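You operate a simulated robot arm through the tools that you are given. There is no shell and no other tool. Be economical: measure what you need, move in short steps, check, and stop when the job is done.

The job below is to be done with a simulated robot arm. You get a single attempt, and the scene is never put back.

JOB
Take the short locking bar and put it on the top of the green counter. Then put two of the orange cans from the top of the green bench on the blue mat. Then put one of the blue packers from the flat grey tray on the black tray. Then put one of the green packers from the flat grey tray in the green tub. Then take the blue jug and put it on the shelf under the red bench. Then push the caps drawer shut. Keep to this order. Set down upright: orange can, blue jug.

Only the result counts: the job must be done as asked and must still hold three seconds after the hand-in. Knocking over, shifting, dropping, spilling or breaking anything else fails it. A push-on lid holds only when it is set on centred and level and pressed home; a screw cap is set on level and turned clockwise until tight.

ROBOT AND FRAMES
A 6-joint arm with a fingered hand on a trunk, on a base that drives. Base frame: it is fixed to the floor where the robot stands at the start and does not move with it; the origin is under the middle of the robot, x ahead of it, y to its left, z up; the surface under the hand at the start is at about z = 0.85. Readings come in m, degrees, newtons and seconds.
With the tool pointing down near the work surface it reaches from about 0.18 to 0.88 m from the robot's upright axis, wherever it stands. Its first joint turns from -166.0 to 166.0 degrees. Places, roughly: black tray [5.25, -3, 0.75]; blue jug (14x9x13 cm) [5.8, -0.1, 0.9]; blue mat [3.8, 2.2, 0.9]; blue packer [3, 0.25, 0.75]; caps drawer [5.8, -0.9, 0.9]; green packer [3, 0.25, 0.75]; green tub [0.75, 2.5, 1]; orange can [1.75, 0, 1]; shelf under the red bench [8.9, -0.6, 0.3]; short locking bar (20x3x3 cm) [0.6, -0.1, 0.9]; top of the green counter [3.3, -0.6, 0.8]. Payload 5 kg.
The tool frame sits at the grasp point between the pads (the TCP): z along the fingers, y along the line on which they close. The tips reach 0.036 m beyond it. Largest opening 0.12 m; the body of the gripper starts 0.042 m behind the TCP. The gripper is a hand of 4 fingers: y runs from the thumb to the fingers, the wrist lies at [-0.019, -0.123, -0.211] in the tool frame, and closing takes about 1.5 s.
Orientation is told as [roll, pitch, yaw] about the base's x, y, z axes, in that order, counted from this pose: with the fingers straight down and the wrist toward the robot, the tool's x, y and z point along [0, 1, 0], [1, 0, 0] and [0, 0, -1] of the base frame.

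CONTROLS
- The arm moves only by the tool move_arm. Its argument "increments" is a list of rows, each a list of 2 entries, a list of its own where there are three numbers: the shift along the base's x, y, z in m, then the turn, a rotation vector about the base's x, y, z in degrees. In form: [[[tx, ty, tz], [wx, wy, wz]], ...]. A call has 1 to 20 rows; each row is the pose to reach, as a shift and turn from the pose commanded when the call began. "gripper" is the gripper command, from -1 (shut) to 1 (fully open), values between in proportion, set as the call begins (left out, the last holds). Each row takes 0.2 s and may step no farther than 0.05 m and 8.6 degrees from the row before; otherwise, or with a gripper value out of range, the whole call is refused. A pose out of reach is approached as far as the arm can. The call stops where the force on the tool passes 40 N (or 10 N more than at its start, if that is more) or the arm is blocked; 0.2 s more then pass. Each finger travels about 0.045 m/s and halts on what it meets, pressing with about 21 N; the grip force reading is that of the motor and also rises with nothing between the fingers. The clock runs only during rows and for 0.2 s after the last one: add rows that repeat a pose to give the fingers time. It gives the time, the measured TCP pose, the force on the tool (base axes), the opening and the grip force at its end, in the units of the frame above (readings bear some noise), with the torque about the TCP (base axes, N m) and any sound that the robot's microphone picked up.
- Cameras (640 x 400 px; columns grow to the right, rows downward): "scene" is now at [0.1091, 0.004, 1.7131]; the picture's right is [0.06, -1.00, 0.00], its down [-0.72, -0.04, -0.69] and it looks along [0.69, 0.04, -0.72] (base axes); focal length 282 px, centre (320, 200). "wrist" rides on the gripper at [0.073, -0.101, -0.142] in the tool frame; the picture's right is [-0.79, 0.29, -0.54], its down [-0.56, -0.70, 0.44] and it looks along [-0.25, 0.65, 0.71] (tool axes); focal length 280 px, centre (320, 200). There is no depth. A picture from a camera that has moved, and an enlarged one, comes with that camera's place and axes in the base frame and with its lens.
- camera(camera): a new picture of that camera. The clock stands still meanwhile.
- lift_body(by): slides the trunk up (or, below 0, down) by that many m; the arm and the scene camera ride with it, the base frame stays. It gives what a move gives, with no picture.
- base_move(legs): drives the robot by 1 to 6 legs, each [ahead, turn to the left] in m and degrees, along the robot's own axes; the way and the turn of a leg run together, so that a leg with both is an arc; at most 1.5 m and 180 degrees a leg. The arm and the cameras ride along, it lands a little off, and it stops where it bumps. It gives what a move gives.
- curl_fingers(index, middle, ring, thumb_bend, thumb_turn): sets how far each is bent, from 0 (flat) to 1 (curled in); at 0.3 the hand is open as for a grip, at 0.7 the pads meet at the TCP. One left out holds its place. A second passes; each finger stops where it meets its share of the squeeze, and holds until it gets a number again. A gripper value or a shape takes the hand back. It gives what a move gives, with no picture; readings hold the bend of each and the force on the fingers (four entries, about 0 where the hand has none), thumb and palm. thumb_turn goes from beside the hand (0) to across from the fingers (1), as for a grip.
- grasp_type(shape): the hand has 4 fingers and takes this shape, open, in about a second: jaw (thumb against the fingers, like two jaws); tri (thumb and two fingers); tip (a fingertip pinch); poke (one finger out to press); point (the index stretched); flat (the hand flat); cup (the hand cupped); fist (a fist). The gripper value then closes the fingers along that shape, each until it touches; the sizes above hold for jaw. It gives what a move gives, with no picture.
- turn_head(pan, tilt): turns the head with the scene camera to pan (to the left, within 86 degrees either way) and tilt (down, from -29 to 69), counted from straight ahead of the robot. It gives what a move gives.
- zoom(camera, box): a new picture of the part [left, top, right, bottom] of that camera's present view, enlarged. The clock stands still meanwhile.
- job_done(): hands the job in; it is judged then, once.

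Go step by step. Nothing tells you exact positions but the pictures and the camera data: compare them with the known pose of the tool, close in by small moves and look again before you grip or let go. The budget is 196 turns and 182 pictures, counting those below and the enlarged ones. Unless the task says otherwise, let go and move clear before handing in.

The tools are called by a JSON object that holds its "name" and its "arguments". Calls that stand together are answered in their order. move_arm: Moves the arm, as the interface text tells. Its arguments: {"type":"object","properties":{"increments":{"type":"array","items":{"type":"array"}},"gripper":{"type":"number"}},"required":["increments"]} The other tools are called the same way: lift_body (by) slides the trunk up or down; grasp_type (shape) gives the hand a shape; curl_fingers (index, middle, ring, thumb_bend, thumb_turn) moves the fingers one by one; base_move (legs) drives the base; turn_head (pan, tilt) turns the head that bears the scene camera; camera (camera) takes a picture; zoom (camera, box) takes an enlarged picture of a part of a camera's view; job_done () hands the job in.

At the start:

```text
clock: 0.0
tool_pos: [0.7137, -0.035, 1.0767]
ee_rot: [0.0, 0.0, 0.0]
wrist_force: [0.5, 0.8, 0.6]
ft_torque: [0.01, -0.02, 0.0]
finger_gap: 0.1197
grasp_force: 0.1
shape: jaw
bend: [0.3, 0.3, 0.3, 0.3, 0.98]
finger forces: [0.0, 0.0, 0.0, 0.0, 0.0, 0.0]
trunk travel left (down, up): [-0.725, 0.115]
robot x, y, heading: [0.0025, 0.0011, 0.0]
head pan, tilt: [3.3, 46.0]
```

scene: 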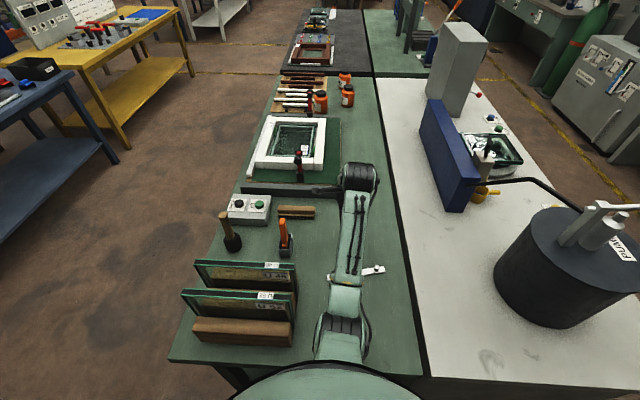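
wrist: 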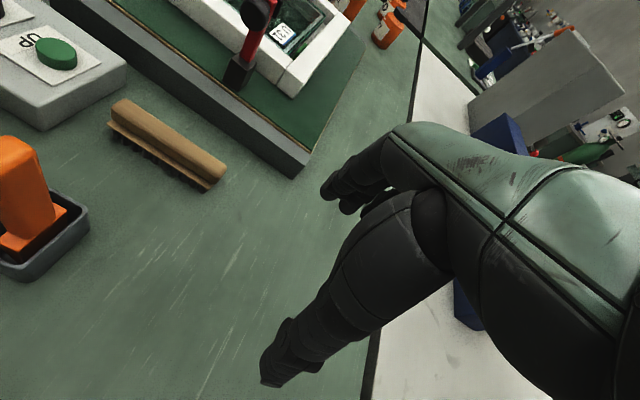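

I see a green bench with frames, brush, cans and a hand over it; the locking bar should be near [0.6,-0.1], maybe hidden by the arm. I'll look closer.

{"name": "zoom", "arguments": {"camera": "scene", "box": [160, 150, 420, 400]}}

{"name": "zoom", "arguments": {"camera": "scene", "box": [220, 0, 480, 160]}}

```text
1.60 times, centred on (290, 275) of scene
camera zoom: at [0.1091, 0.004, 1.7131], right [0.06, -1.0, 0.0], down [-0.72, -0.04, -0.69], along [0.69, 0.04, -0.72], focal length 452 px, centre (368, 80)
```

zoom: 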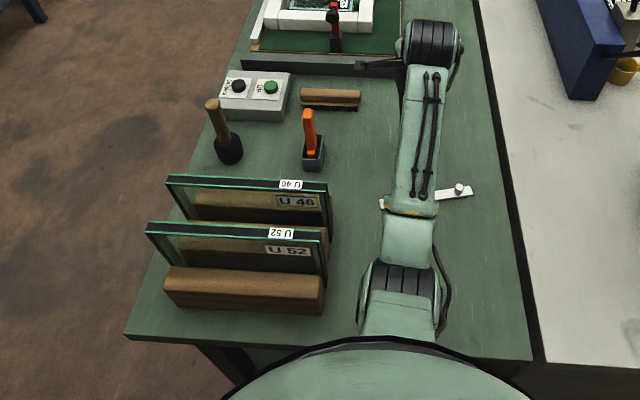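

```text
2.46 times, centred on (350, 80) of scene
camera zoom: at [0.1091, 0.004, 1.7131], right [0.06, -1.0, 0.0], down [-0.72, -0.04, -0.69], along [0.69, 0.04, -0.72], focal length 695 px, centre (246, 495)
```

zoom: 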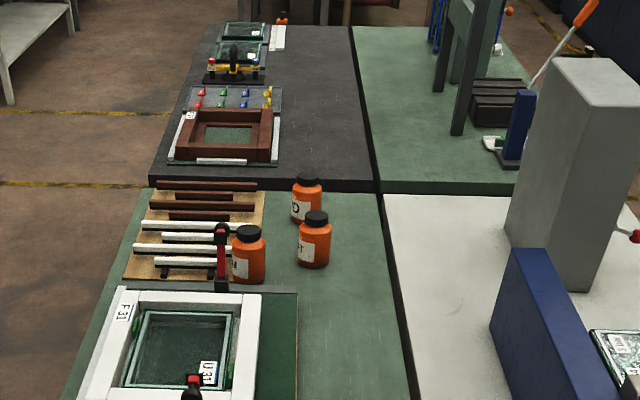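

The bar is the white piece with a knob under the forearm. I'll shift the arm left to reveal it.

{"name": "move_arm", "arguments": {"increments": [[[0, 0.04, 0.03], [0, 0, 0]], [[0, 0.08, 0.06], [0, 0, 0]], [[0, 0.12, 0.06], [0, 0, 0]], [[0, 0.16, 0.06], [0, 0, 0]], [[0, 0.2, 0.06], [0, 0, 0]]]}}

{"name": "zoom", "arguments": {"camera": "scene", "box": [260, 180, 420, 340]}}

{"name": "camera", "arguments": {"camera": "wrist"}}

```text
clock: 1.2
tool_pos: [0.7145, 0.1674, 1.1381]
ee_rot: [-0.1, 0.0, -0.1]
wrist_force: [-0.4, 0.4, 0.2]
ft_torque: [-0.03, 0.0, -0.01]
finger_gap: 0.1197
grasp_force: 0.1
shape: jaw
bend: [0.3, 0.3, 0.3, 0.3, 0.98]
finger forces: [0.1, 0.0, 0.0, 0.1, 0.0, 0.0]
trunk travel left (down, up): [-0.725, 0.115]
robot x, y, heading: [-0.003, -0.0002, 0.1]
head pan, tilt: [3.3, 46.0]
```

```text
2.50 times, centred on (340, 260) of scene
camera zoom: at [0.1091, 0.006, 1.7131], right [0.06, -1.0, 0.0], down [-0.72, -0.04, -0.69], along [0.69, 0.04, -0.72], focal length 705 px, centre (270, 50)
```

zoom: 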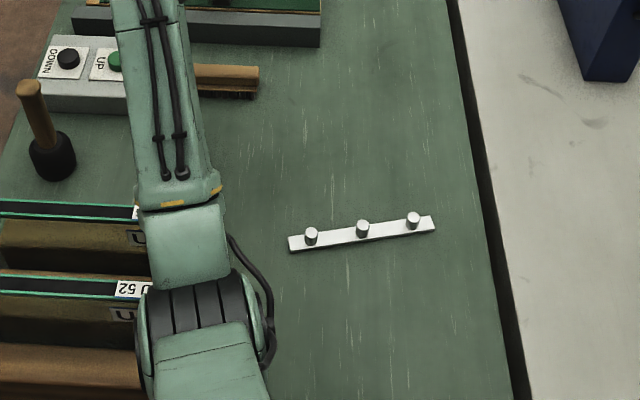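

```text
176 pictures are left
camera wrist: at [0.6139, 0.2405, 1.2798], right [0.29, -0.79, 0.54], down [-0.7, -0.56, -0.44], along [0.65, -0.25, -0.71], focal length 280 px, centre (320, 200)
```

wrist: 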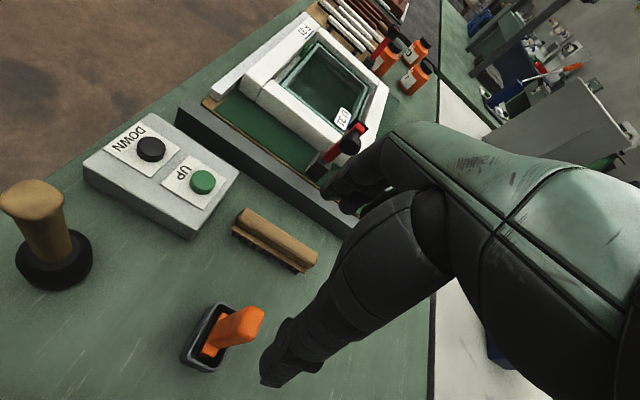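

The bar centre is at about (0.59, -0.09), its length about 12° off the y axis. I'll go above it with the jaw yawed 12°.

{"name": "move_arm", "arguments": {"increments": [[[-0.02, -0.042, 0], [0, 0, 2]], [[-0.04, -0.085, 0], [0, 0, 4]], [[-0.06, -0.127, 0], [0, 0, 6]], [[-0.08, -0.17, 0], [0, 0, 8]], [[-0.1, -0.212, 0], [0, 0, 10]], [[-0.124, -0.255, -0.02], [0, 0, 12.4]], [[-0.124, -0.255, -0.06], [0, 0, 12.4]], [[-0.124, -0.255, -0.1], [0, 0, 12.4]], [[-0.124, -0.255, -0.14], [0, 0, 12.4]]]}}

{"name": "camera", "arguments": {"camera": "wrist"}}

{"name": "zoom", "arguments": {"camera": "scene", "box": [260, 180, 420, 340]}}

```text
refused: row 6 steps farther than a row can; nothing moved
```

```text
175 pictures are left
camera wrist: at [0.6139, 0.2405, 1.2798], right [0.29, -0.79, 0.54], down [-0.7, -0.56, -0.44], along [0.65, -0.25, -0.71], focal length 280 px, centre (320, 200)
```

wrist: 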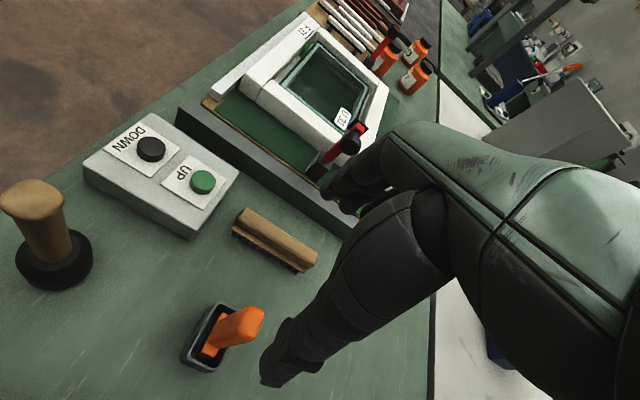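

```text
2.50 times, centred on (340, 260) of scene
camera zoom: at [0.1091, 0.006, 1.7131], right [0.06, -1.0, 0.0], down [-0.72, -0.04, -0.69], along [0.69, 0.04, -0.72], focal length 705 px, centre (270, 50)
```

zoom: 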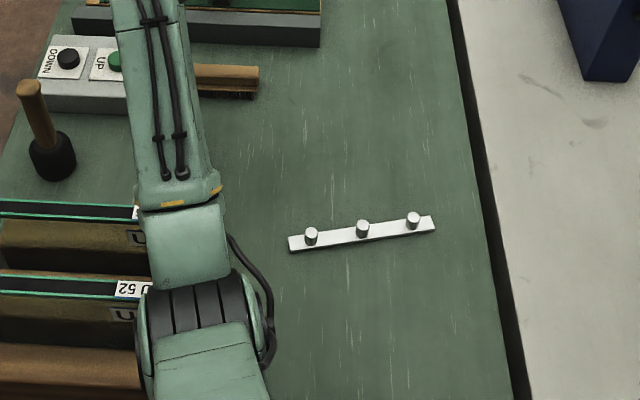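

The last step was too long; I'll space it more evenly.

{"name": "move_arm", "arguments": {"increments": [[[-0.02, -0.04, 0], [0, 0, 2]], [[-0.04, -0.08, 0], [0, 0, 4]], [[-0.06, -0.12, 0], [0, 0, 6]], [[-0.08, -0.16, 0], [0, 0, 8]], [[-0.1, -0.2, 0], [0, 0, 10]], [[-0.115, -0.235, -0.02], [0, 0, 12]], [[-0.124, -0.255, -0.06], [0, 0, 12.4]], [[-0.124, -0.255, -0.1], [0, 0, 12.4]], [[-0.124, -0.255, -0.14], [0, 0, 12.4]]]}}

{"name": "camera", "arguments": {"camera": "wrist"}}

{"name": "zoom", "arguments": {"camera": "scene", "box": [260, 180, 420, 340]}}

```text
clock: 3.2
tool_pos: [0.5894, -0.0888, 0.9979]
ee_rot: [-0.1, -0.1, 12.5]
wrist_force: [0.6, -1.1, 0.8]
ft_torque: [0.01, -0.01, 0.0]
finger_gap: 0.1199
grasp_force: 0.0
shape: jaw
bend: [0.3, 0.3, 0.3, 0.3, 0.98]
finger forces: [0.1, 0.1, 0.0, 0.1, 0.1, 0.0]
trunk travel left (down, up): [-0.725, 0.115]
robot x, y, heading: [-0.0016, -0.0, 0.1]
head pan, tilt: [3.3, 46.0]
```

```text
173 pictures are left
camera wrist: at [0.4755, -0.0388, 1.1395], right [0.45, -0.71, 0.54], down [-0.56, -0.7, -0.44], along [0.69, -0.11, -0.71], focal length 280 px, centre (320, 200)
```

wrist: 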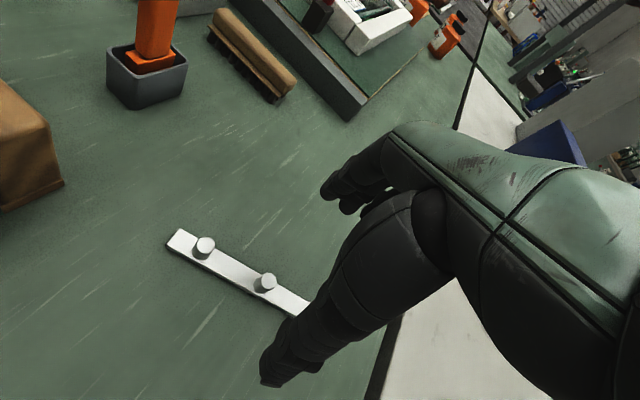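

```text
2.50 times, centred on (340, 260) of scene
camera zoom: at [0.1089, 0.0037, 1.7132], right [0.06, -1.0, 0.0], down [-0.72, -0.04, -0.69], along [0.69, 0.04, -0.72], focal length 705 px, centre (270, 50)
```

zoom: 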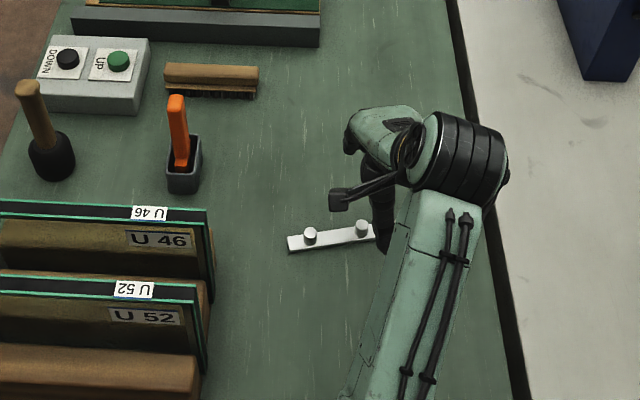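

The middle knob lies straight under the grasp point. Descending to z about 0.892 with the fingers open.

{"name": "move_arm", "arguments": {"increments": [[[0, 0, -0.03], [0, 0, 0]], [[0, 0, -0.06], [0, 0, 0]], [[0, 0, -0.085], [0, 0, 0]], [[0, 0, -0.095], [0, 0, 0]], [[0, 0, -0.103], [0, 0, 0]]]}}

{"name": "camera", "arguments": {"camera": "wrist"}}

```text
clock: 4.4
tool_pos: [0.5898, -0.09, 0.8959]
ee_rot: [-0.1, -0.1, 12.4]
wrist_force: [-0.3, -0.1, 0.4]
ft_torque: [-0.01, 0.01, 0.0]
finger_gap: 0.1196
grasp_force: 0.1
shape: jaw
bend: [0.3, 0.3, 0.3, 0.3, 0.98]
finger forces: [0.0, 0.0, 0.1, 0.0, 0.0, 0.0]
trunk travel left (down, up): [-0.725, 0.115]
robot x, y, heading: [0.0027, 0.0002, -0.2]
head pan, tilt: [3.3, 46.0]
```

```text
171 pictures are left
camera wrist: at [0.4763, -0.0393, 1.037], right [0.45, -0.71, 0.54], down [-0.56, -0.7, -0.44], along [0.69, -0.11, -0.71], focal length 280 px, centre (320, 200)
```

wrist: 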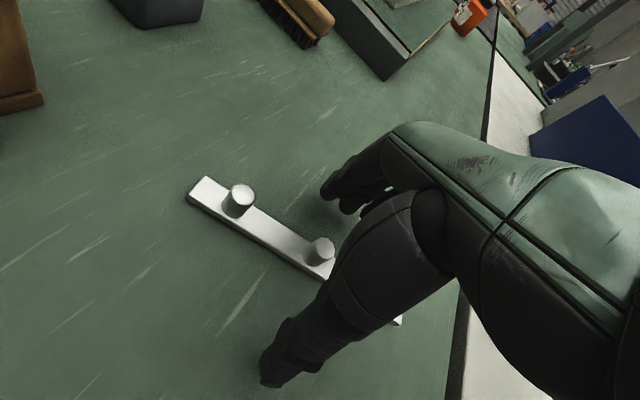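

Aligned on the middle knob. Down 6 mm more and close.

{"name": "move_arm", "arguments": {"increments": [[[0, 0, -0.006], [0, 0, 0]]]}}

{"name": "move_arm", "arguments": {"increments": [[[0, 0, 0], [0, 0, 0]], [[0, 0, 0], [0, 0, 0]], [[0, 0, 0], [0, 0, 0]], [[0, 0, 0], [0, 0, 0]], [[0, 0, 0], [0, 0, 0]], [[0, 0, 0], [0, 0, 0]], [[0, 0, 0], [0, 0, 0]], [[0, 0, 0], [0, 0, 0]], [[0, 0, 0], [0, 0, 0]]], "gripper": -1}}

{"name": "camera", "arguments": {"camera": "wrist"}}

```text
clock: 4.8
tool_pos: [0.5907, -0.0899, 0.8876]
ee_rot: [0.0, 0.0, 12.4]
wrist_force: [0.0, -0.1, 0.6]
ft_torque: [0.0, 0.0, 0.02]
finger_gap: 0.1197
grasp_force: 0.0
shape: jaw
bend: [0.3, 0.3, 0.3, 0.3, 0.98]
finger forces: [0.0, 0.0, 0.1, 0.1, 0.0, 0.1]
trunk travel left (down, up): [-0.725, 0.115]
robot x, y, heading: [0.0015, 0.0002, -0.2]
head pan, tilt: [3.3, 46.0]
```

```text
clock: 6.8
tool_pos: [0.59, -0.0894, 0.8915]
ee_rot: [-0.1, -0.3, 12.4]
wrist_force: [-0.6, 0.0, 14.7]
ft_torque: [0.06, -0.16, 0.01]
finger_gap: 0.0132
grasp_force: 20.3
shape: jaw
bend: [0.72, 0.64, 0.71, 0.74, 1.0]
finger forces: [18.5, 9.5, 0.0, 0.0, 17.7, 0.0]
trunk travel left (down, up): [-0.725, 0.115]
robot x, y, heading: [-0.0032, -0.0005, -0.1]
head pan, tilt: [3.3, 46.0]
```

```text
170 pictures are left
camera wrist: at [0.4753, -0.0393, 1.0331], right [0.45, -0.71, 0.54], down [-0.56, -0.7, -0.45], along [0.7, -0.11, -0.71], focal length 280 px, centre (320, 200)
```

wrist: 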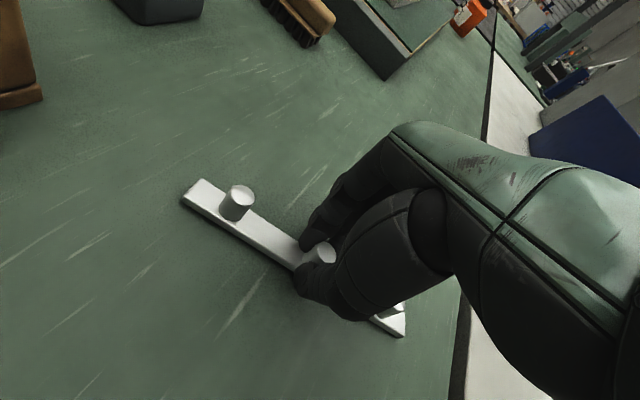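

It holds the middle knob. Lifting and checking.

{"name": "move_arm", "arguments": {"increments": [[[0, 0, 0.02], [0, 0, 0]], [[0, 0, 0.05], [0, 0, 0]], [[0, 0, 0.09], [0, 0, 0]], [[0, 0, 0.13], [0, 0, 0]], [[0, 0, 0.17], [0, 0, 0]], [[0, 0, 0.21], [0, 0, 0]]]}}

{"name": "camera", "arguments": {"camera": "wrist"}}

{"name": "turn_head", "arguments": {"pan": 0, "tilt": 15}}

{"name": "camera", "arguments": {"camera": "scene"}}

{"name": "turn_head", "arguments": {"pan": -75, "tilt": 25}}

{"name": "camera", "arguments": {"camera": "scene"}}

{"name": "turn_head", "arguments": {"pan": 75, "tilt": 25}}

{"name": "camera", "arguments": {"camera": "scene"}}

```text
clock: 8.2
tool_pos: [0.5887, -0.0892, 1.0973]
ee_rot: [0.0, 0.2, 12.4]
wrist_force: [0.0, -0.4, -1.4]
ft_torque: [-0.01, -0.02, 0.0]
finger_gap: 0.0122
grasp_force: 21.2
shape: jaw
bend: [0.72, 0.63, 0.71, 0.75, 1.0]
finger forces: [11.0, 6.0, 0.0, 0.0, 13.5, 0.1]
trunk travel left (down, up): [-0.725, 0.115]
robot x, y, heading: [-0.0003, 0.005, 0.0]
head pan, tilt: [3.3, 46.0]
```

```text
169 pictures are left
camera wrist: at [0.4754, -0.0398, 1.2395], right [0.45, -0.71, 0.54], down [-0.56, -0.7, -0.44], along [0.69, -0.11, -0.72], focal length 280 px, centre (320, 200)
```

wrist: 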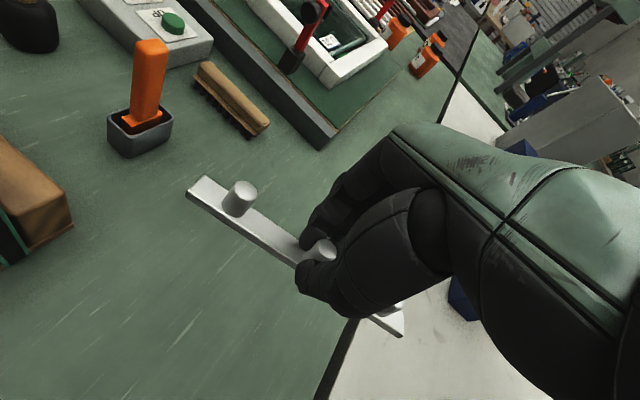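

```text
clock: 9.2
tool_pos: [0.5901, -0.0907, 1.0978]
ee_rot: [-0.1, 0.0, 12.4]
wrist_force: [-0.1, -0.2, -0.8]
ft_torque: [0.02, 0.02, -0.03]
finger_gap: 0.0126
grasp_force: 20.8
shape: jaw
bend: [0.72, 0.63, 0.71, 0.75, 1.0]
finger forces: [11.0, 6.0, 0.0, 0.0, 13.5, 0.0]
trunk travel left (down, up): [-0.725, 0.115]
robot x, y, heading: [0.0015, 0.0037, 0.1]
head pan, tilt: [0.0, 15.0]
```

```text
168 pictures are left
camera scene: at [0.1223, -0.0008, 1.7613], right [0.0, -1.0, 0.0], down [-0.26, 0.0, -0.97], along [0.97, 0.0, -0.26], focal length 282 px, centre (320, 200)
```

scene: 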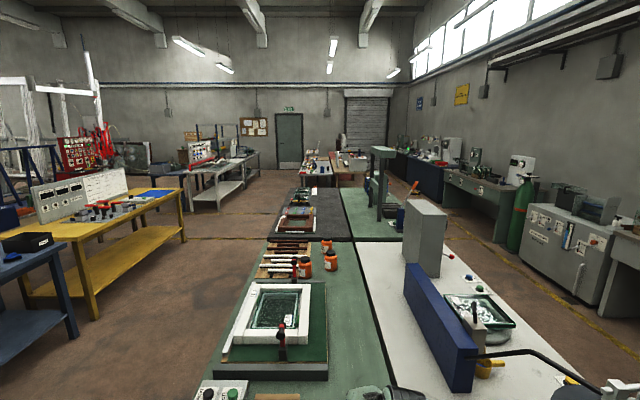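

```text
clock: 10.6
tool_pos: [0.5895, -0.0902, 1.0979]
ee_rot: [0.0, 0.1, 12.3]
wrist_force: [-0.6, 0.4, -0.9]
ft_torque: [0.0, 0.01, 0.04]
finger_gap: 0.0125
grasp_force: 20.7
shape: jaw
bend: [0.72, 0.63, 0.71, 0.75, 1.0]
finger forces: [11.0, 6.0, 0.1, 0.1, 13.6, 0.1]
trunk travel left (down, up): [-0.725, 0.115]
robot x, y, heading: [-0.0001, -0.0016, 0.1]
head pan, tilt: [-75.0, 25.0]
```

```text
167 pictures are left
camera scene: at [0.0528, -0.0898, 1.7451], right [-0.97, -0.26, 0.0], down [-0.11, 0.41, -0.91], along [0.24, -0.88, -0.42], focal length 282 px, centre (320, 200)
```

scene: 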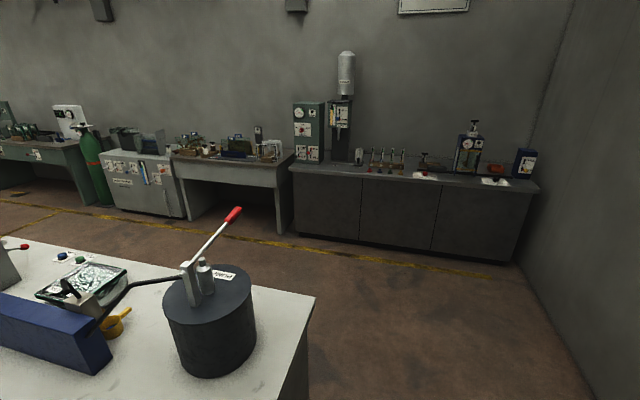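

```text
clock: 13.0
tool_pos: [0.5883, -0.0912, 1.0983]
ee_rot: [0.1, 0.0, 12.4]
wrist_force: [0.1, 1.1, -1.9]
ft_torque: [-0.02, 0.0, 0.03]
finger_gap: 0.0128
grasp_force: 20.9
shape: jaw
bend: [0.72, 0.63, 0.71, 0.75, 1.0]
finger forces: [11.0, 6.0, 0.0, 0.0, 13.4, 0.1]
trunk travel left (down, up): [-0.725, 0.115]
robot x, y, heading: [0.0002, 0.0047, 0.1]
head pan, tilt: [75.0, 25.0]
```

```text
166 pictures are left
camera scene: at [0.0528, 0.0882, 1.7451], right [0.97, -0.26, 0.0], down [-0.11, -0.41, -0.91], along [0.23, 0.88, -0.42], focal length 282 px, centre (320, 200)
```

scene: 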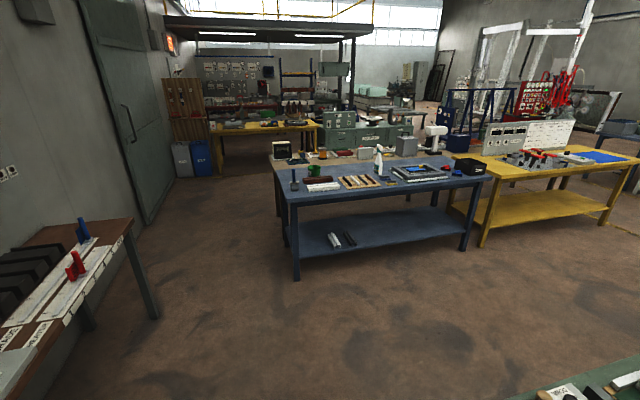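

The bar is in the hand. The green counter (x≈2.4–4.5, y<-0.3) is best reached from the right aisle, so I'll pull the arm in, back off and drive around the near end of the benches.

{"name": "move_arm", "arguments": {"increments": [[[-0.03, 0.02, 0.03], [0, 0, 0]], [[-0.06, 0.04, 0.06], [0, 0, 0]], [[-0.09, 0.06, 0.09], [0, 0, 0]], [[-0.12, 0.08, 0.12], [0, 0, 0]], [[-0.15, 0.09, 0.15], [0, 0, 0]]]}}

{"name": "base_move", "arguments": {"legs": [[-0.25, 0], [0, -90], [1.5, 0], [0.08, 0], [0, 90]]}}

{"name": "turn_head", "arguments": {"pan": 0, "tilt": 20}}

{"name": "camera", "arguments": {"camera": "scene"}}

```text
clock: 14.2
tool_pos: [0.5003, -0.0068, 1.1209]
ee_rot: [0.1, -0.5, 12.2]
wrist_force: [-0.3, -0.3, -1.4]
ft_torque: [0.0, 0.0, -0.02]
finger_gap: 0.0128
grasp_force: 20.4
shape: jaw
bend: [0.72, 0.63, 0.71, 0.75, 1.0]
finger forces: [10.9, 5.9, 0.0, 0.1, 13.5, 0.1]
out of reach, approached as far as the arm can: row 2, 3, 4, 5
trunk travel left (down, up): [-0.725, 0.115]
robot x, y, heading: [-0.0027, 0.0014, -0.0]
head pan, tilt: [75.0, 25.0]
```

```text
clock: 33.7
tool_pos: [0.2612, -1.5697, 1.1207]
ee_rot: [0.0, -0.4, 13.8]
wrist_force: [0.7, 0.7, -0.6]
ft_torque: [-0.01, -0.01, 0.02]
finger_gap: 0.0126
grasp_force: 20.9
shape: jaw
bend: [0.72, 0.63, 0.71, 0.76, 1.0]
finger forces: [10.8, 5.4, 0.1, 0.0, 12.3, 0.0]
trunk travel left (down, up): [-0.725, 0.115]
robot x, y, heading: [-0.2362, -1.5752, 1.3]
head pan, tilt: [75.0, 25.0]
```

```text
clock: 35.1
tool_pos: [0.2608, -1.5697, 1.1206]
ee_rot: [-0.1, -0.4, 13.8]
wrist_force: [0.2, -0.3, -0.9]
ft_torque: [0.01, -0.02, -0.01]
finger_gap: 0.0123
grasp_force: 21.2
shape: jaw
bend: [0.72, 0.63, 0.71, 0.76, 1.0]
finger forces: [10.9, 5.4, 0.0, 0.0, 12.4, 0.1]
trunk travel left (down, up): [-0.725, 0.115]
robot x, y, heading: [-0.2406, -1.5733, 1.5]
head pan, tilt: [0.0, 20.0]
```

```text
165 pictures are left
camera scene: at [-0.1168, -1.5734, 1.7532], right [0.02, -1.0, 0.0], down [-0.34, -0.01, -0.94], along [0.94, 0.02, -0.34], focal length 282 px, centre (320, 200)
```

scene: 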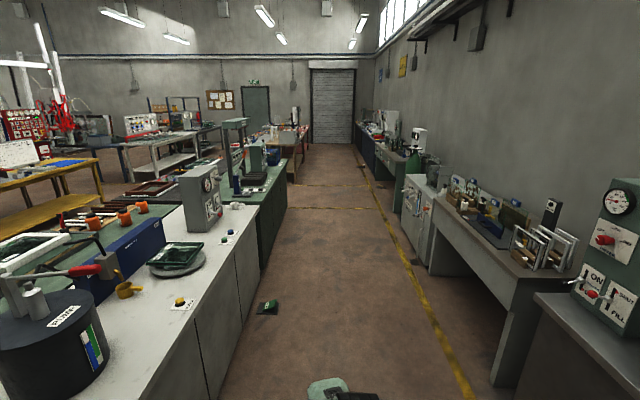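

The right aisle is open; there is a foot pedal at about (1.9,-1.05), which y≈-1.55 clears. I'll drive ahead and look at the counter.

{"name": "base_move", "arguments": {"legs": [[0, -1.5], [1.5, 0], [1.2, 0]]}}

{"name": "turn_head", "arguments": {"pan": 55, "tilt": 30}}

{"name": "camera", "arguments": {"camera": "scene"}}

{"name": "turn_head", "arguments": {"pan": -30, "tilt": 20}}

{"name": "camera", "arguments": {"camera": "scene"}}

```text
clock: 50.0
tool_pos: [2.9643, -1.5932, 1.122]
ee_rot: [0.1, -0.4, 12.2]
wrist_force: [-0.4, 0.0, -1.2]
ft_torque: [0.01, 0.01, 0.01]
finger_gap: 0.013
grasp_force: 20.9
shape: jaw
bend: [0.72, 0.63, 0.71, 0.76, 1.0]
finger forces: [10.9, 5.3, 0.2, 0.0, 12.6, 0.0]
trunk travel left (down, up): [-0.725, 0.115]
robot x, y, heading: [2.464, -1.5852, -0.0]
head pan, tilt: [0.0, 20.0]
```

```text
clock: 51.2
tool_pos: [2.9644, -1.5923, 1.1209]
ee_rot: [0.0, -0.4, 12.2]
wrist_force: [0.0, -0.2, -1.4]
ft_torque: [-0.04, 0.04, -0.02]
finger_gap: 0.0125
grasp_force: 21.3
shape: jaw
bend: [0.72, 0.63, 0.71, 0.76, 1.0]
finger forces: [10.9, 5.4, 0.0, 0.0, 12.6, 0.0]
trunk travel left (down, up): [-0.725, 0.115]
robot x, y, heading: [2.4669, -1.587, -0.3]
head pan, tilt: [55.0, 30.0]
```

```text
164 pictures are left
camera scene: at [2.5462, -1.5123, 1.7372], right [0.82, -0.58, 0.0], down [-0.29, -0.41, -0.87], along [0.5, 0.71, -0.5], focal length 282 px, centre (320, 200)
```

scene: 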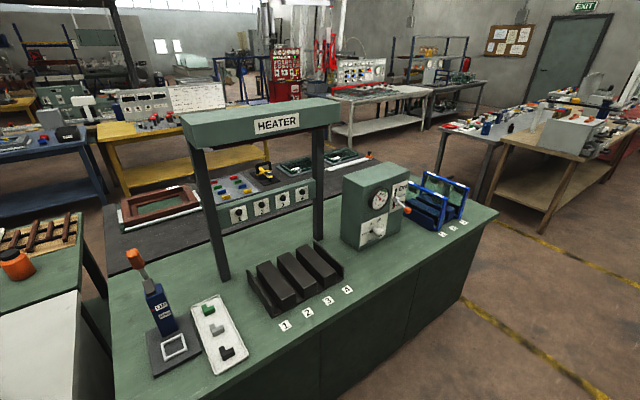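

```text
clock: 52.8
tool_pos: [2.9646, -1.593, 1.1218]
ee_rot: [-0.1, -0.3, 12.2]
wrist_force: [-0.7, -0.2, -0.9]
ft_torque: [0.0, 0.02, 0.0]
finger_gap: 0.0127
grasp_force: 21.0
shape: jaw
bend: [0.72, 0.63, 0.71, 0.76, 1.0]
finger forces: [11.0, 5.5, 0.0, 0.0, 12.6, 0.0]
trunk travel left (down, up): [-0.725, 0.115]
robot x, y, heading: [2.4655, -1.59, -0.1]
head pan, tilt: [-30.0, 20.0]
```

```text
163 pictures are left
camera scene: at [2.5746, -1.6329, 1.7532], right [-0.5, -0.87, 0.0], down [-0.3, 0.17, -0.94], along [0.81, -0.47, -0.34], focal length 282 px, centre (320, 200)
```

scene: 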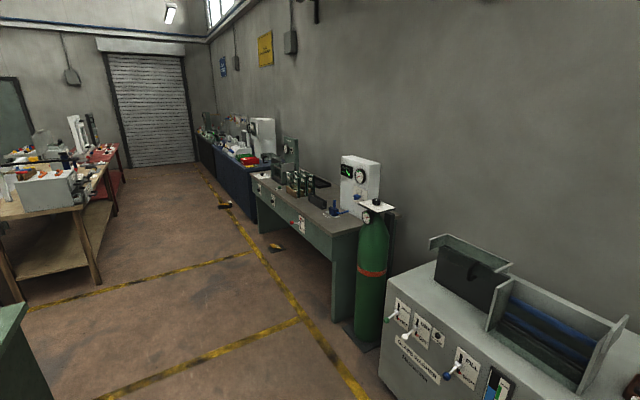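

The counter top's front strip has free room near the press. I'll look closer at it.

{"name": "turn_head", "arguments": {"pan": 55, "tilt": 35}}

{"name": "zoom", "arguments": {"camera": "scene", "box": [180, 140, 500, 340]}}

```text
clock: 54.4
tool_pos: [2.9647, -1.5933, 1.1213]
ee_rot: [0.0, -0.4, 12.2]
wrist_force: [0.1, 0.1, -0.6]
ft_torque: [-0.01, 0.0, -0.06]
finger_gap: 0.013
grasp_force: 21.7
shape: jaw
bend: [0.72, 0.63, 0.71, 0.76, 1.0]
finger forces: [10.9, 5.5, 0.1, 0.0, 12.6, 0.1]
trunk travel left (down, up): [-0.725, 0.115]
robot x, y, heading: [2.4647, -1.588, -0.2]
head pan, tilt: [55.0, 35.0]
```

```text
2.00 times, centred on (340, 240) of scene
camera zoom: at [2.5447, -1.5143, 1.7294], right [0.82, -0.58, 0.0], down [-0.33, -0.47, -0.82], along [0.47, 0.67, -0.57], focal length 564 px, centre (280, 120)
```

zoom: 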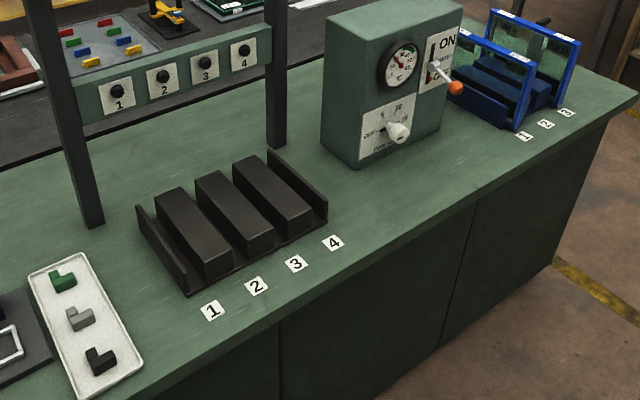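

The strip in front of the press at about (3.38, -0.83) is free. I'll drive level with it and turn to face the counter.

{"name": "base_move", "arguments": {"legs": [[0.92, 0], [0, 90], [0.07, 0]]}}

{"name": "turn_head", "arguments": {"pan": 0, "tilt": 45}}

{"name": "camera", "arguments": {"camera": "scene"}}

```text
clock: 64.9
tool_pos: [3.3891, -1.0199, 1.122]
ee_rot: [0.0, -0.4, 102.7]
wrist_force: [-0.9, 0.2, -2.1]
ft_torque: [-0.02, -0.01, 0.01]
finger_gap: 0.0125
grasp_force: 21.5
shape: jaw
bend: [0.72, 0.63, 0.71, 0.76, 1.0]
finger forces: [11.0, 5.3, 0.1, 0.0, 12.4, 0.0]
trunk travel left (down, up): [-0.725, 0.115]
robot x, y, heading: [3.3824, -1.514, 90.4]
head pan, tilt: [55.0, 35.0]
```

```text
clock: 66.1
tool_pos: [3.3882, -1.0182, 1.1209]
ee_rot: [0.0, -0.4, 102.7]
wrist_force: [1.3, -0.4, -1.5]
ft_torque: [-0.04, 0.0, 0.0]
finger_gap: 0.0123
grasp_force: 20.5
shape: jaw
bend: [0.72, 0.63, 0.71, 0.76, 1.0]
finger forces: [11.0, 5.4, 0.0, 0.0, 12.4, 0.0]
trunk travel left (down, up): [-0.725, 0.115]
robot x, y, heading: [3.3845, -1.5168, 90.5]
head pan, tilt: [0.0, 45.0]
```

```text
161 pictures are left
camera scene: at [3.3838, -1.4066, 1.7145], right [1.0, 0.01, 0.0], down [0.0, -0.71, -0.71], along [0.0, 0.71, -0.71], focal length 282 px, centre (320, 200)
```

scene: 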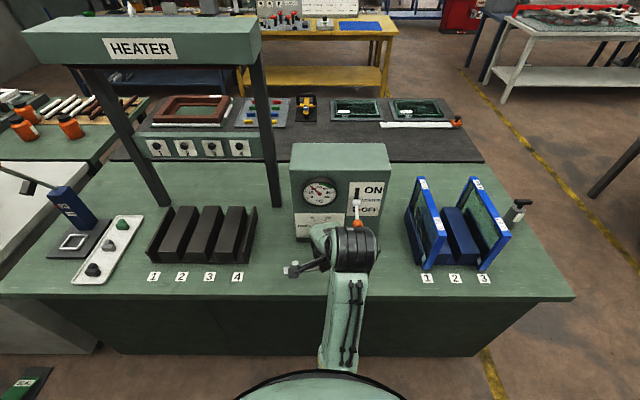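

The free strip runs x 3.2–3.65, y -0.95 to -0.73. I'll head for (3.34, -0.87), squaring the bar; first a small move to check the command reference.

{"name": "move_arm", "arguments": {"increments": [[[-0.01, 0.04, 0], [0, 0, -4]], [[-0.02, 0.08, 0], [0, 0, -8]], [[-0.03, 0.11, 0], [0, 0, -12]], [[-0.04, 0.14, 0], [0, 0, -12.7]]]}}

```text
clock: 67.1
tool_pos: [3.3492, -0.8767, 1.1191]
ee_rot: [-0.1, -0.3, 90.0]
wrist_force: [-0.1, 0.0, -1.0]
ft_torque: [-0.02, 0.0, -0.02]
finger_gap: 0.0126
grasp_force: 20.9
shape: jaw
bend: [0.72, 0.63, 0.71, 0.76, 1.0]
finger forces: [11.2, 5.5, 0.1, 0.1, 12.6, 0.0]
trunk travel left (down, up): [-0.725, 0.115]
robot x, y, heading: [3.3857, -1.5223, 90.5]
head pan, tilt: [0.0, 45.0]
```

Reference agrees with the measured pose. Descending toward the counter, expected contact near TCP z≈0.84.

{"name": "move_arm", "arguments": {"increments": [[[0, 0, -0.04], [0, 0, 0]], [[0, 0, -0.08], [0, 0, 0]], [[0, 0, -0.12], [0, 0, 0]], [[0, 0, -0.16], [0, 0, 0]], [[0, 0, -0.2], [0, 0, 0]], [[0, 0, -0.23], [0, 0, 0]]]}}

{"name": "camera", "arguments": {"camera": "scene"}}

{"name": "camera", "arguments": {"camera": "wrist"}}

```text
clock: 68.3
tool_pos: [3.3421, -0.88, 0.9508]
ee_rot: [0.4, -1.3, 90.6]
wrist_force: [-6.6, -21.8, 16.3]
ft_torque: [1.12, -0.38, -0.09]
finger_gap: 0.011
grasp_force: 21.2
shape: jaw
bend: [0.72, 0.66, 0.71, 0.76, 1.0]
finger forces: [8.7, 38.8, 0.0, 0.0, 17.8, 0.0]
trunk travel left (down, up): [-0.725, 0.115]
robot x, y, heading: [3.3842, -1.519, 90.2]
head pan, tilt: [0.0, 45.0]
stopped in row 5: the force on the tool passed its limit at 47 N (the readings are from after the stop); the commanded pose is now the measured one
```

```text
160 pictures are left
camera scene: at [3.3824, -1.4109, 1.7149], right [1.0, 0.01, 0.0], down [0.01, -0.71, -0.71], along [-0.01, 0.71, -0.71], focal length 282 px, centre (320, 200)
```

scene: 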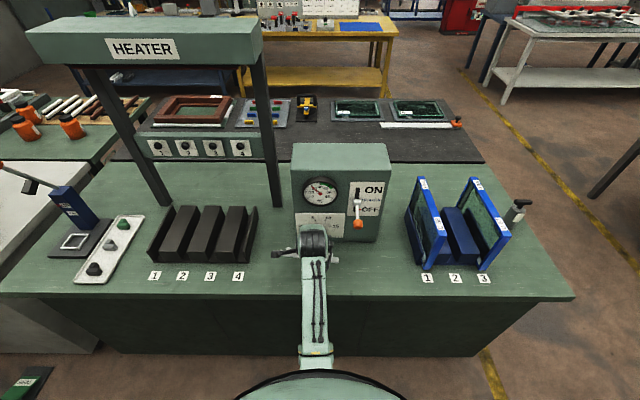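

```text
159 pictures are left
camera wrist: at [3.2715, -0.9835, 1.0909], right [0.79, 0.28, 0.54], down [0.56, -0.68, -0.46], along [0.24, 0.67, -0.7], focal length 280 px, centre (320, 200)
```

wrist: 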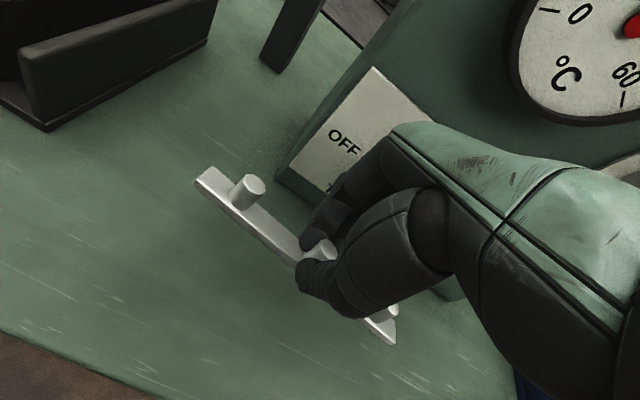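

The back of the fingers touched the press's dial knob. I'll lift off straight up, then shift left to x≈3.23 between heater and press and nearer the edge.

{"name": "move_arm", "arguments": {"increments": [[[0, -0.005, 0.03], [0, 0, 0]], [[0, -0.01, 0.07], [0, 0, 0]], [[-0.04, -0.02, 0.09], [0, 0, 0]], [[-0.08, -0.02, 0.09], [0, 0, 0]], [[-0.11, -0.02, 0.09], [0, 0, 0]]]}}

{"name": "camera", "arguments": {"camera": "wrist"}}

{"name": "zoom", "arguments": {"camera": "scene", "box": [140, 130, 460, 330]}}

```text
clock: 69.5
tool_pos: [3.2333, -0.8964, 1.0373]
ee_rot: [0.3, -1.0, 90.5]
wrist_force: [-0.4, -0.4, -1.7]
ft_torque: [-0.05, 0.01, -0.03]
finger_gap: 0.0122
grasp_force: 20.3
shape: jaw
bend: [0.72, 0.64, 0.71, 0.76, 1.0]
finger forces: [10.7, 6.1, 0.1, 0.0, 14.6, 0.0]
trunk travel left (down, up): [-0.725, 0.115]
robot x, y, heading: [3.3835, -1.5187, 90.2]
head pan, tilt: [0.0, 45.0]
```

```text
158 pictures are left
camera wrist: at [3.1623, -1.0002, 1.1778], right [0.79, 0.28, 0.54], down [0.56, -0.69, -0.46], along [0.24, 0.67, -0.7], focal length 280 px, centre (320, 200)
```

wrist: 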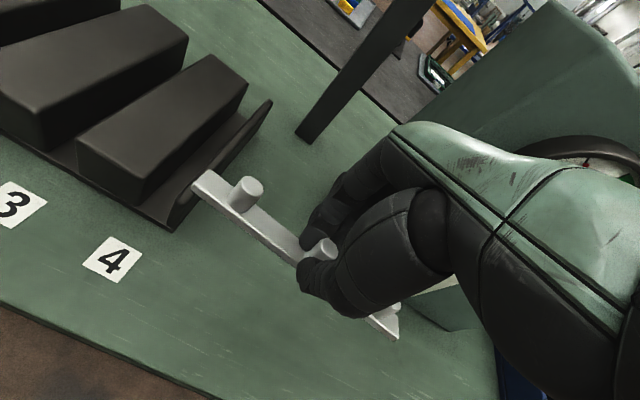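

```text
2.00 times, centred on (300, 230) of scene
camera zoom: at [3.3829, -1.4071, 1.7145], right [1.0, 0.01, 0.0], down [0.01, -0.71, -0.71], along [-0.01, 0.71, -0.71], focal length 564 px, centre (360, 140)
```

zoom: 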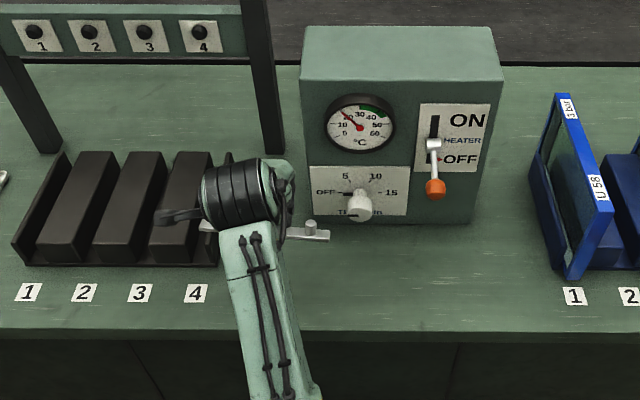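

The dial still reads OFF and nothing moved. Here the bar at y≈-0.905 clears trough, labels and press; descending in smaller steps.

{"name": "move_arm", "arguments": {"increments": [[[-0.003, -0.01, -0.03], [0, 0, 0]], [[-0.003, -0.012, -0.06], [0, 0, 0]], [[-0.003, -0.012, -0.09], [0, 0, 0]], [[-0.003, -0.012, -0.12], [0, 0, 0]], [[-0.003, -0.012, -0.14], [0, 0, 0]]]}}

{"name": "camera", "arguments": {"camera": "wrist"}}

```text
clock: 70.7
tool_pos: [3.2306, -0.9091, 0.8966]
ee_rot: [0.3, -1.2, 90.5]
wrist_force: [0.4, -0.1, 0.0]
ft_torque: [-0.04, -0.04, 0.0]
finger_gap: 0.0127
grasp_force: 20.8
shape: jaw
bend: [0.72, 0.64, 0.71, 0.76, 1.0]
finger forces: [11.0, 5.9, 0.0, 0.1, 15.2, 0.1]
trunk travel left (down, up): [-0.725, 0.115]
robot x, y, heading: [3.3892, -1.5193, 90.4]
head pan, tilt: [0.0, 45.0]
```

```text
156 pictures are left
camera wrist: at [3.1597, -1.012, 1.0374], right [0.79, 0.28, 0.54], down [0.56, -0.69, -0.46], along [0.24, 0.67, -0.7], focal length 280 px, centre (320, 200)
```

wrist: 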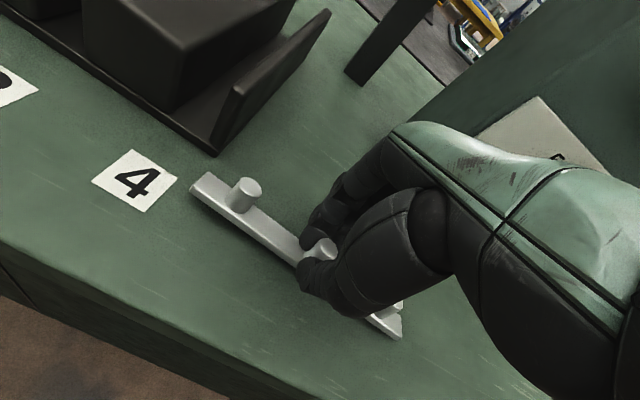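

Close to the top and clear of everything. Lowering by centimetres until contact.

{"name": "move_arm", "arguments": {"increments": [[[0, 0, -0.01], [0, 0, 0]], [[0, 0, -0.02], [0, 0, 0]], [[0, 0, -0.03], [0, 0, 0]], [[0, 0, -0.04], [0, 0, 0]]]}}

{"name": "camera", "arguments": {"camera": "wrist"}}

```text
clock: 71.3
tool_pos: [3.2279, -0.9032, 0.8919]
ee_rot: [0.7, -2.8, 90.5]
wrist_force: [1.1, -9.2, 25.5]
ft_torque: [0.0, -0.12, -0.05]
finger_gap: 0.0143
grasp_force: 21.4
shape: jaw
bend: [0.72, 0.64, 0.71, 0.76, 1.0]
finger forces: [14.6, 13.8, 0.0, 0.0, 27.7, 0.0]
trunk travel left (down, up): [-0.725, 0.115]
robot x, y, heading: [3.3867, -1.5164, 90.4]
head pan, tilt: [0.0, 45.0]
stopped in row 3: the force on the tool passed its limit at 46 N (the readings are from after the stop); the commanded pose is now the measured one
```

```text
155 pictures are left
camera wrist: at [3.1596, -1.0099, 1.0294], right [0.79, 0.27, 0.55], down [0.56, -0.67, -0.48], along [0.24, 0.69, -0.69], focal length 280 px, centre (320, 200)
```

wrist: 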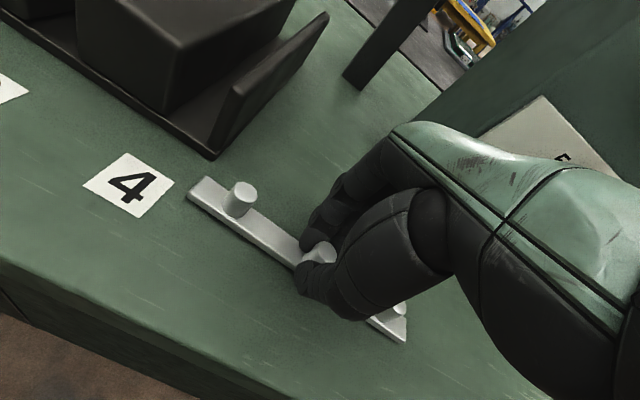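

The bar rests on the counter (top ≈0.85). Releasing.

{"name": "move_arm", "arguments": {"increments": [[[0, 0, 0.002], [0, 0, 0]], [[0, 0, 0.002], [0, 0, 0]], [[0, 0, 0.002], [0, 0, 0]], [[0, 0, 0.002], [0, 0, 0]], [[0, 0, 0.002], [0, 0, 0]], [[0, 0, 0.002], [0, 0, 0]], [[0, 0, 0.002], [0, 0, 0]], [[0, 0, 0.002], [0, 0, 0]]], "gripper": 0.6}}

{"name": "move_arm", "arguments": {"increments": [[[0, 0, 0.03], [0, 0, 0]], [[0, 0, 0.07], [0, 0, 0]], [[0, 0, 0.11], [0, 0, 0]], [[0, 0, 0.15], [0, 0, 0]], [[0, 0, 0.19], [0, 0, 0]], [[0, -0.04, 0.22], [0, 0, 0]], [[0, -0.08, 0.23], [0, 0, 0]]]}}

{"name": "camera", "arguments": {"camera": "scene"}}

```text
clock: 73.1
tool_pos: [3.2289, -0.9046, 0.8886]
ee_rot: [0.6, -2.2, 90.5]
wrist_force: [0.5, 2.5, 6.0]
ft_torque: [-0.3, 0.03, 0.0]
finger_gap: 0.0944
grasp_force: 0.1
shape: jaw
bend: [0.26, 0.34, 0.32, 0.53, 0.99]
finger forces: [0.0, 0.0, 0.1, 0.0, 6.0, 0.1]
trunk travel left (down, up): [-0.725, 0.115]
robot x, y, heading: [3.3844, -1.5162, 90.5]
head pan, tilt: [0.0, 45.0]
```

```text
clock: 74.7
tool_pos: [3.2283, -0.9843, 1.1204]
ee_rot: [0.6, -2.2, 90.5]
wrist_force: [-0.2, -0.2, 0.3]
ft_torque: [0.02, 0.01, -0.01]
finger_gap: 0.0958
grasp_force: 0.0
shape: jaw
bend: [0.26, 0.34, 0.32, 0.51, 0.99]
finger forces: [0.0, 0.0, 0.0, 0.0, 0.1, 0.1]
trunk travel left (down, up): [-0.725, 0.115]
robot x, y, heading: [3.3872, -1.5156, 90.3]
head pan, tilt: [0.0, 45.0]
```

```text
154 pictures are left
camera scene: at [3.3837, -1.4091, 1.7147], right [1.0, 0.01, 0.0], down [0.01, -0.71, -0.71], along [-0.01, 0.71, -0.71], focal length 282 px, centre (320, 200)
```

scene: 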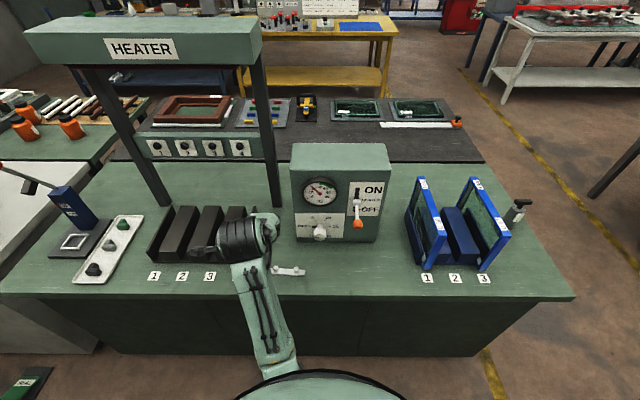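

The bar lies well on the counter. Next the cans: I'll drive around the far end of the island into the left aisle (y≈1.1).

{"name": "base_move", "arguments": {"legs": [[0, -90], [1.5, 0], [0, 90], [1.5, 0], [1.1, 0], [0, 90]]}}

{"name": "turn_head", "arguments": {"pan": 0, "tilt": 25}}

{"name": "camera", "arguments": {"camera": "scene"}}

```text
clock: 110.0
tool_pos: [4.2782, 0.9167, 1.1195]
ee_rot: [0.7, -2.1, -177.6]
wrist_force: [0.1, -0.5, 0.3]
ft_torque: [0.0, 0.0, -0.01]
finger_gap: 0.0955
grasp_force: 0.1
shape: jaw
bend: [0.26, 0.34, 0.32, 0.51, 0.99]
finger forces: [0.1, 0.1, 0.1, 0.0, 0.1, 0.0]
trunk travel left (down, up): [-0.725, 0.115]
robot x, y, heading: [4.8058, 1.0931, -177.9]
head pan, tilt: [0.0, 45.0]
```

```text
clock: 110.8
tool_pos: [4.2773, 0.9172, 1.1189]
ee_rot: [0.7, -2.1, -177.5]
wrist_force: [-0.2, 0.7, 0.1]
ft_torque: [-0.01, -0.03, 0.01]
finger_gap: 0.0958
grasp_force: 0.0
shape: jaw
bend: [0.26, 0.34, 0.32, 0.51, 0.99]
finger forces: [0.0, 0.0, 0.1, 0.0, 0.1, 0.1]
trunk travel left (down, up): [-0.725, 0.115]
robot x, y, heading: [4.8091, 1.0951, -177.6]
head pan, tilt: [0.0, 25.0]
```

```text
153 pictures are left
camera scene: at [4.6841, 1.0878, 1.745], right [-0.04, 1.0, 0.0], down [0.42, 0.02, -0.91], along [-0.91, -0.04, -0.42], focal length 282 px, centre (320, 200)
```

scene: 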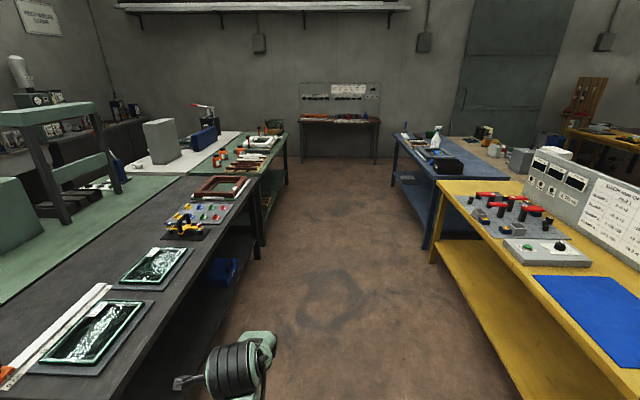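

The aisle is clear; the mat sits at the front of the yellow table. I'll drive along to the cans and face the bench.

{"name": "base_move", "arguments": {"legs": [[0, -2.4], [1.5, 0], [1.5, 0], [0, 90]]}}

{"name": "turn_head", "arguments": {"pan": 0, "tilt": 40}}

{"name": "camera", "arguments": {"camera": "scene"}}

```text
clock: 131.7
tool_pos: [1.9731, 0.5623, 1.1193]
ee_rot: [0.6, -2.3, -89.4]
wrist_force: [0.1, 0.7, -0.4]
ft_torque: [0.01, 0.0, -0.02]
finger_gap: 0.0956
grasp_force: 0.0
shape: jaw
bend: [0.26, 0.34, 0.32, 0.51, 0.99]
finger forces: [0.0, 0.0, 0.0, 0.0, 0.0, 0.0]
trunk travel left (down, up): [-0.725, 0.115]
robot x, y, heading: [1.8123, 1.0962, -89.5]
head pan, tilt: [0.0, 25.0]
```

```text
clock: 132.5
tool_pos: [1.9733, 0.5629, 1.1186]
ee_rot: [0.6, -2.2, -89.5]
wrist_force: [0.7, 0.4, -0.4]
ft_torque: [0.0, -0.03, -0.01]
finger_gap: 0.0959
grasp_force: 0.1
shape: jaw
bend: [0.26, 0.34, 0.32, 0.51, 0.99]
finger forces: [0.0, 0.0, 0.0, 0.0, 0.0, 0.0]
trunk travel left (down, up): [-0.725, 0.115]
robot x, y, heading: [1.8166, 1.0938, -89.5]
head pan, tilt: [0.0, 40.0]
```

```text
152 pictures are left
camera scene: at [1.8144, 0.9806, 1.7219], right [-1.0, -0.01, 0.0], down [-0.01, 0.64, -0.77], along [0.01, -0.77, -0.64], focal length 282 px, centre (320, 200)
```

scene: 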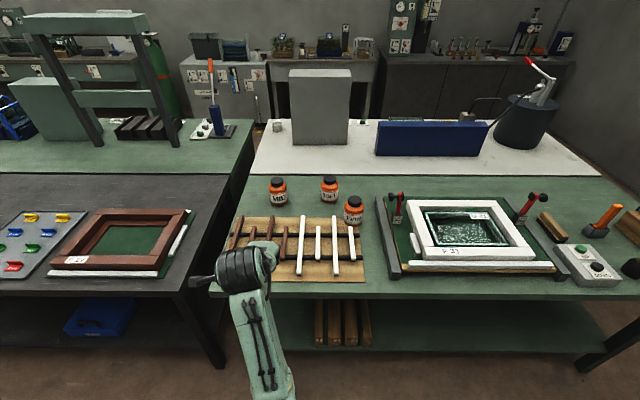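

Cans stand at about (2.02,-0.05), (1.78,-0.06), (1.675,0.09), ~8 cm wide, tops ~1.0. I'll take the left two. Driving closer to the bench first.

{"name": "base_move", "arguments": {"legs": [[0.3, 0]]}}

{"name": "turn_head", "arguments": {"pan": 0, "tilt": 45}}

{"name": "zoom", "arguments": {"camera": "scene", "box": [160, 80, 480, 280]}}

```text
clock: 134.7
tool_pos: [1.9757, 0.2605, 1.1181]
ee_rot: [0.7, -2.2, -89.5]
wrist_force: [0.7, -0.7, -0.3]
ft_torque: [0.02, 0.0, 0.04]
finger_gap: 0.0957
grasp_force: 0.1
shape: jaw
bend: [0.26, 0.34, 0.32, 0.51, 0.99]
finger forces: [0.1, 0.0, 0.1, 0.1, 0.0, 0.0]
trunk travel left (down, up): [-0.725, 0.115]
robot x, y, heading: [1.821, 0.7967, -89.4]
head pan, tilt: [0.0, 40.0]
```

```text
clock: 135.4
tool_pos: [1.9772, 0.2593, 1.1178]
ee_rot: [0.5, -2.2, -89.5]
wrist_force: [-0.1, 0.7, -0.2]
ft_torque: [0.0, 0.02, -0.01]
finger_gap: 0.0959
grasp_force: 0.1
shape: jaw
bend: [0.26, 0.34, 0.32, 0.51, 0.99]
finger forces: [0.1, 0.0, 0.0, 0.1, 0.0, 0.0]
trunk travel left (down, up): [-0.725, 0.115]
robot x, y, heading: [1.8143, 0.7968, -89.5]
head pan, tilt: [0.0, 45.0]
```

```text
2.00 times, centred on (320, 180) of scene
camera zoom: at [1.8173, 0.6819, 1.7145], right [-1.0, -0.01, 0.0], down [-0.01, 0.71, -0.71], along [0.01, -0.71, -0.71], focal length 564 px, centre (320, 240)
```

zoom: 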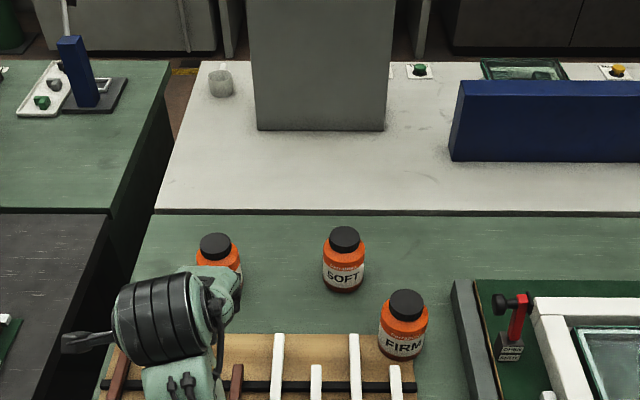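

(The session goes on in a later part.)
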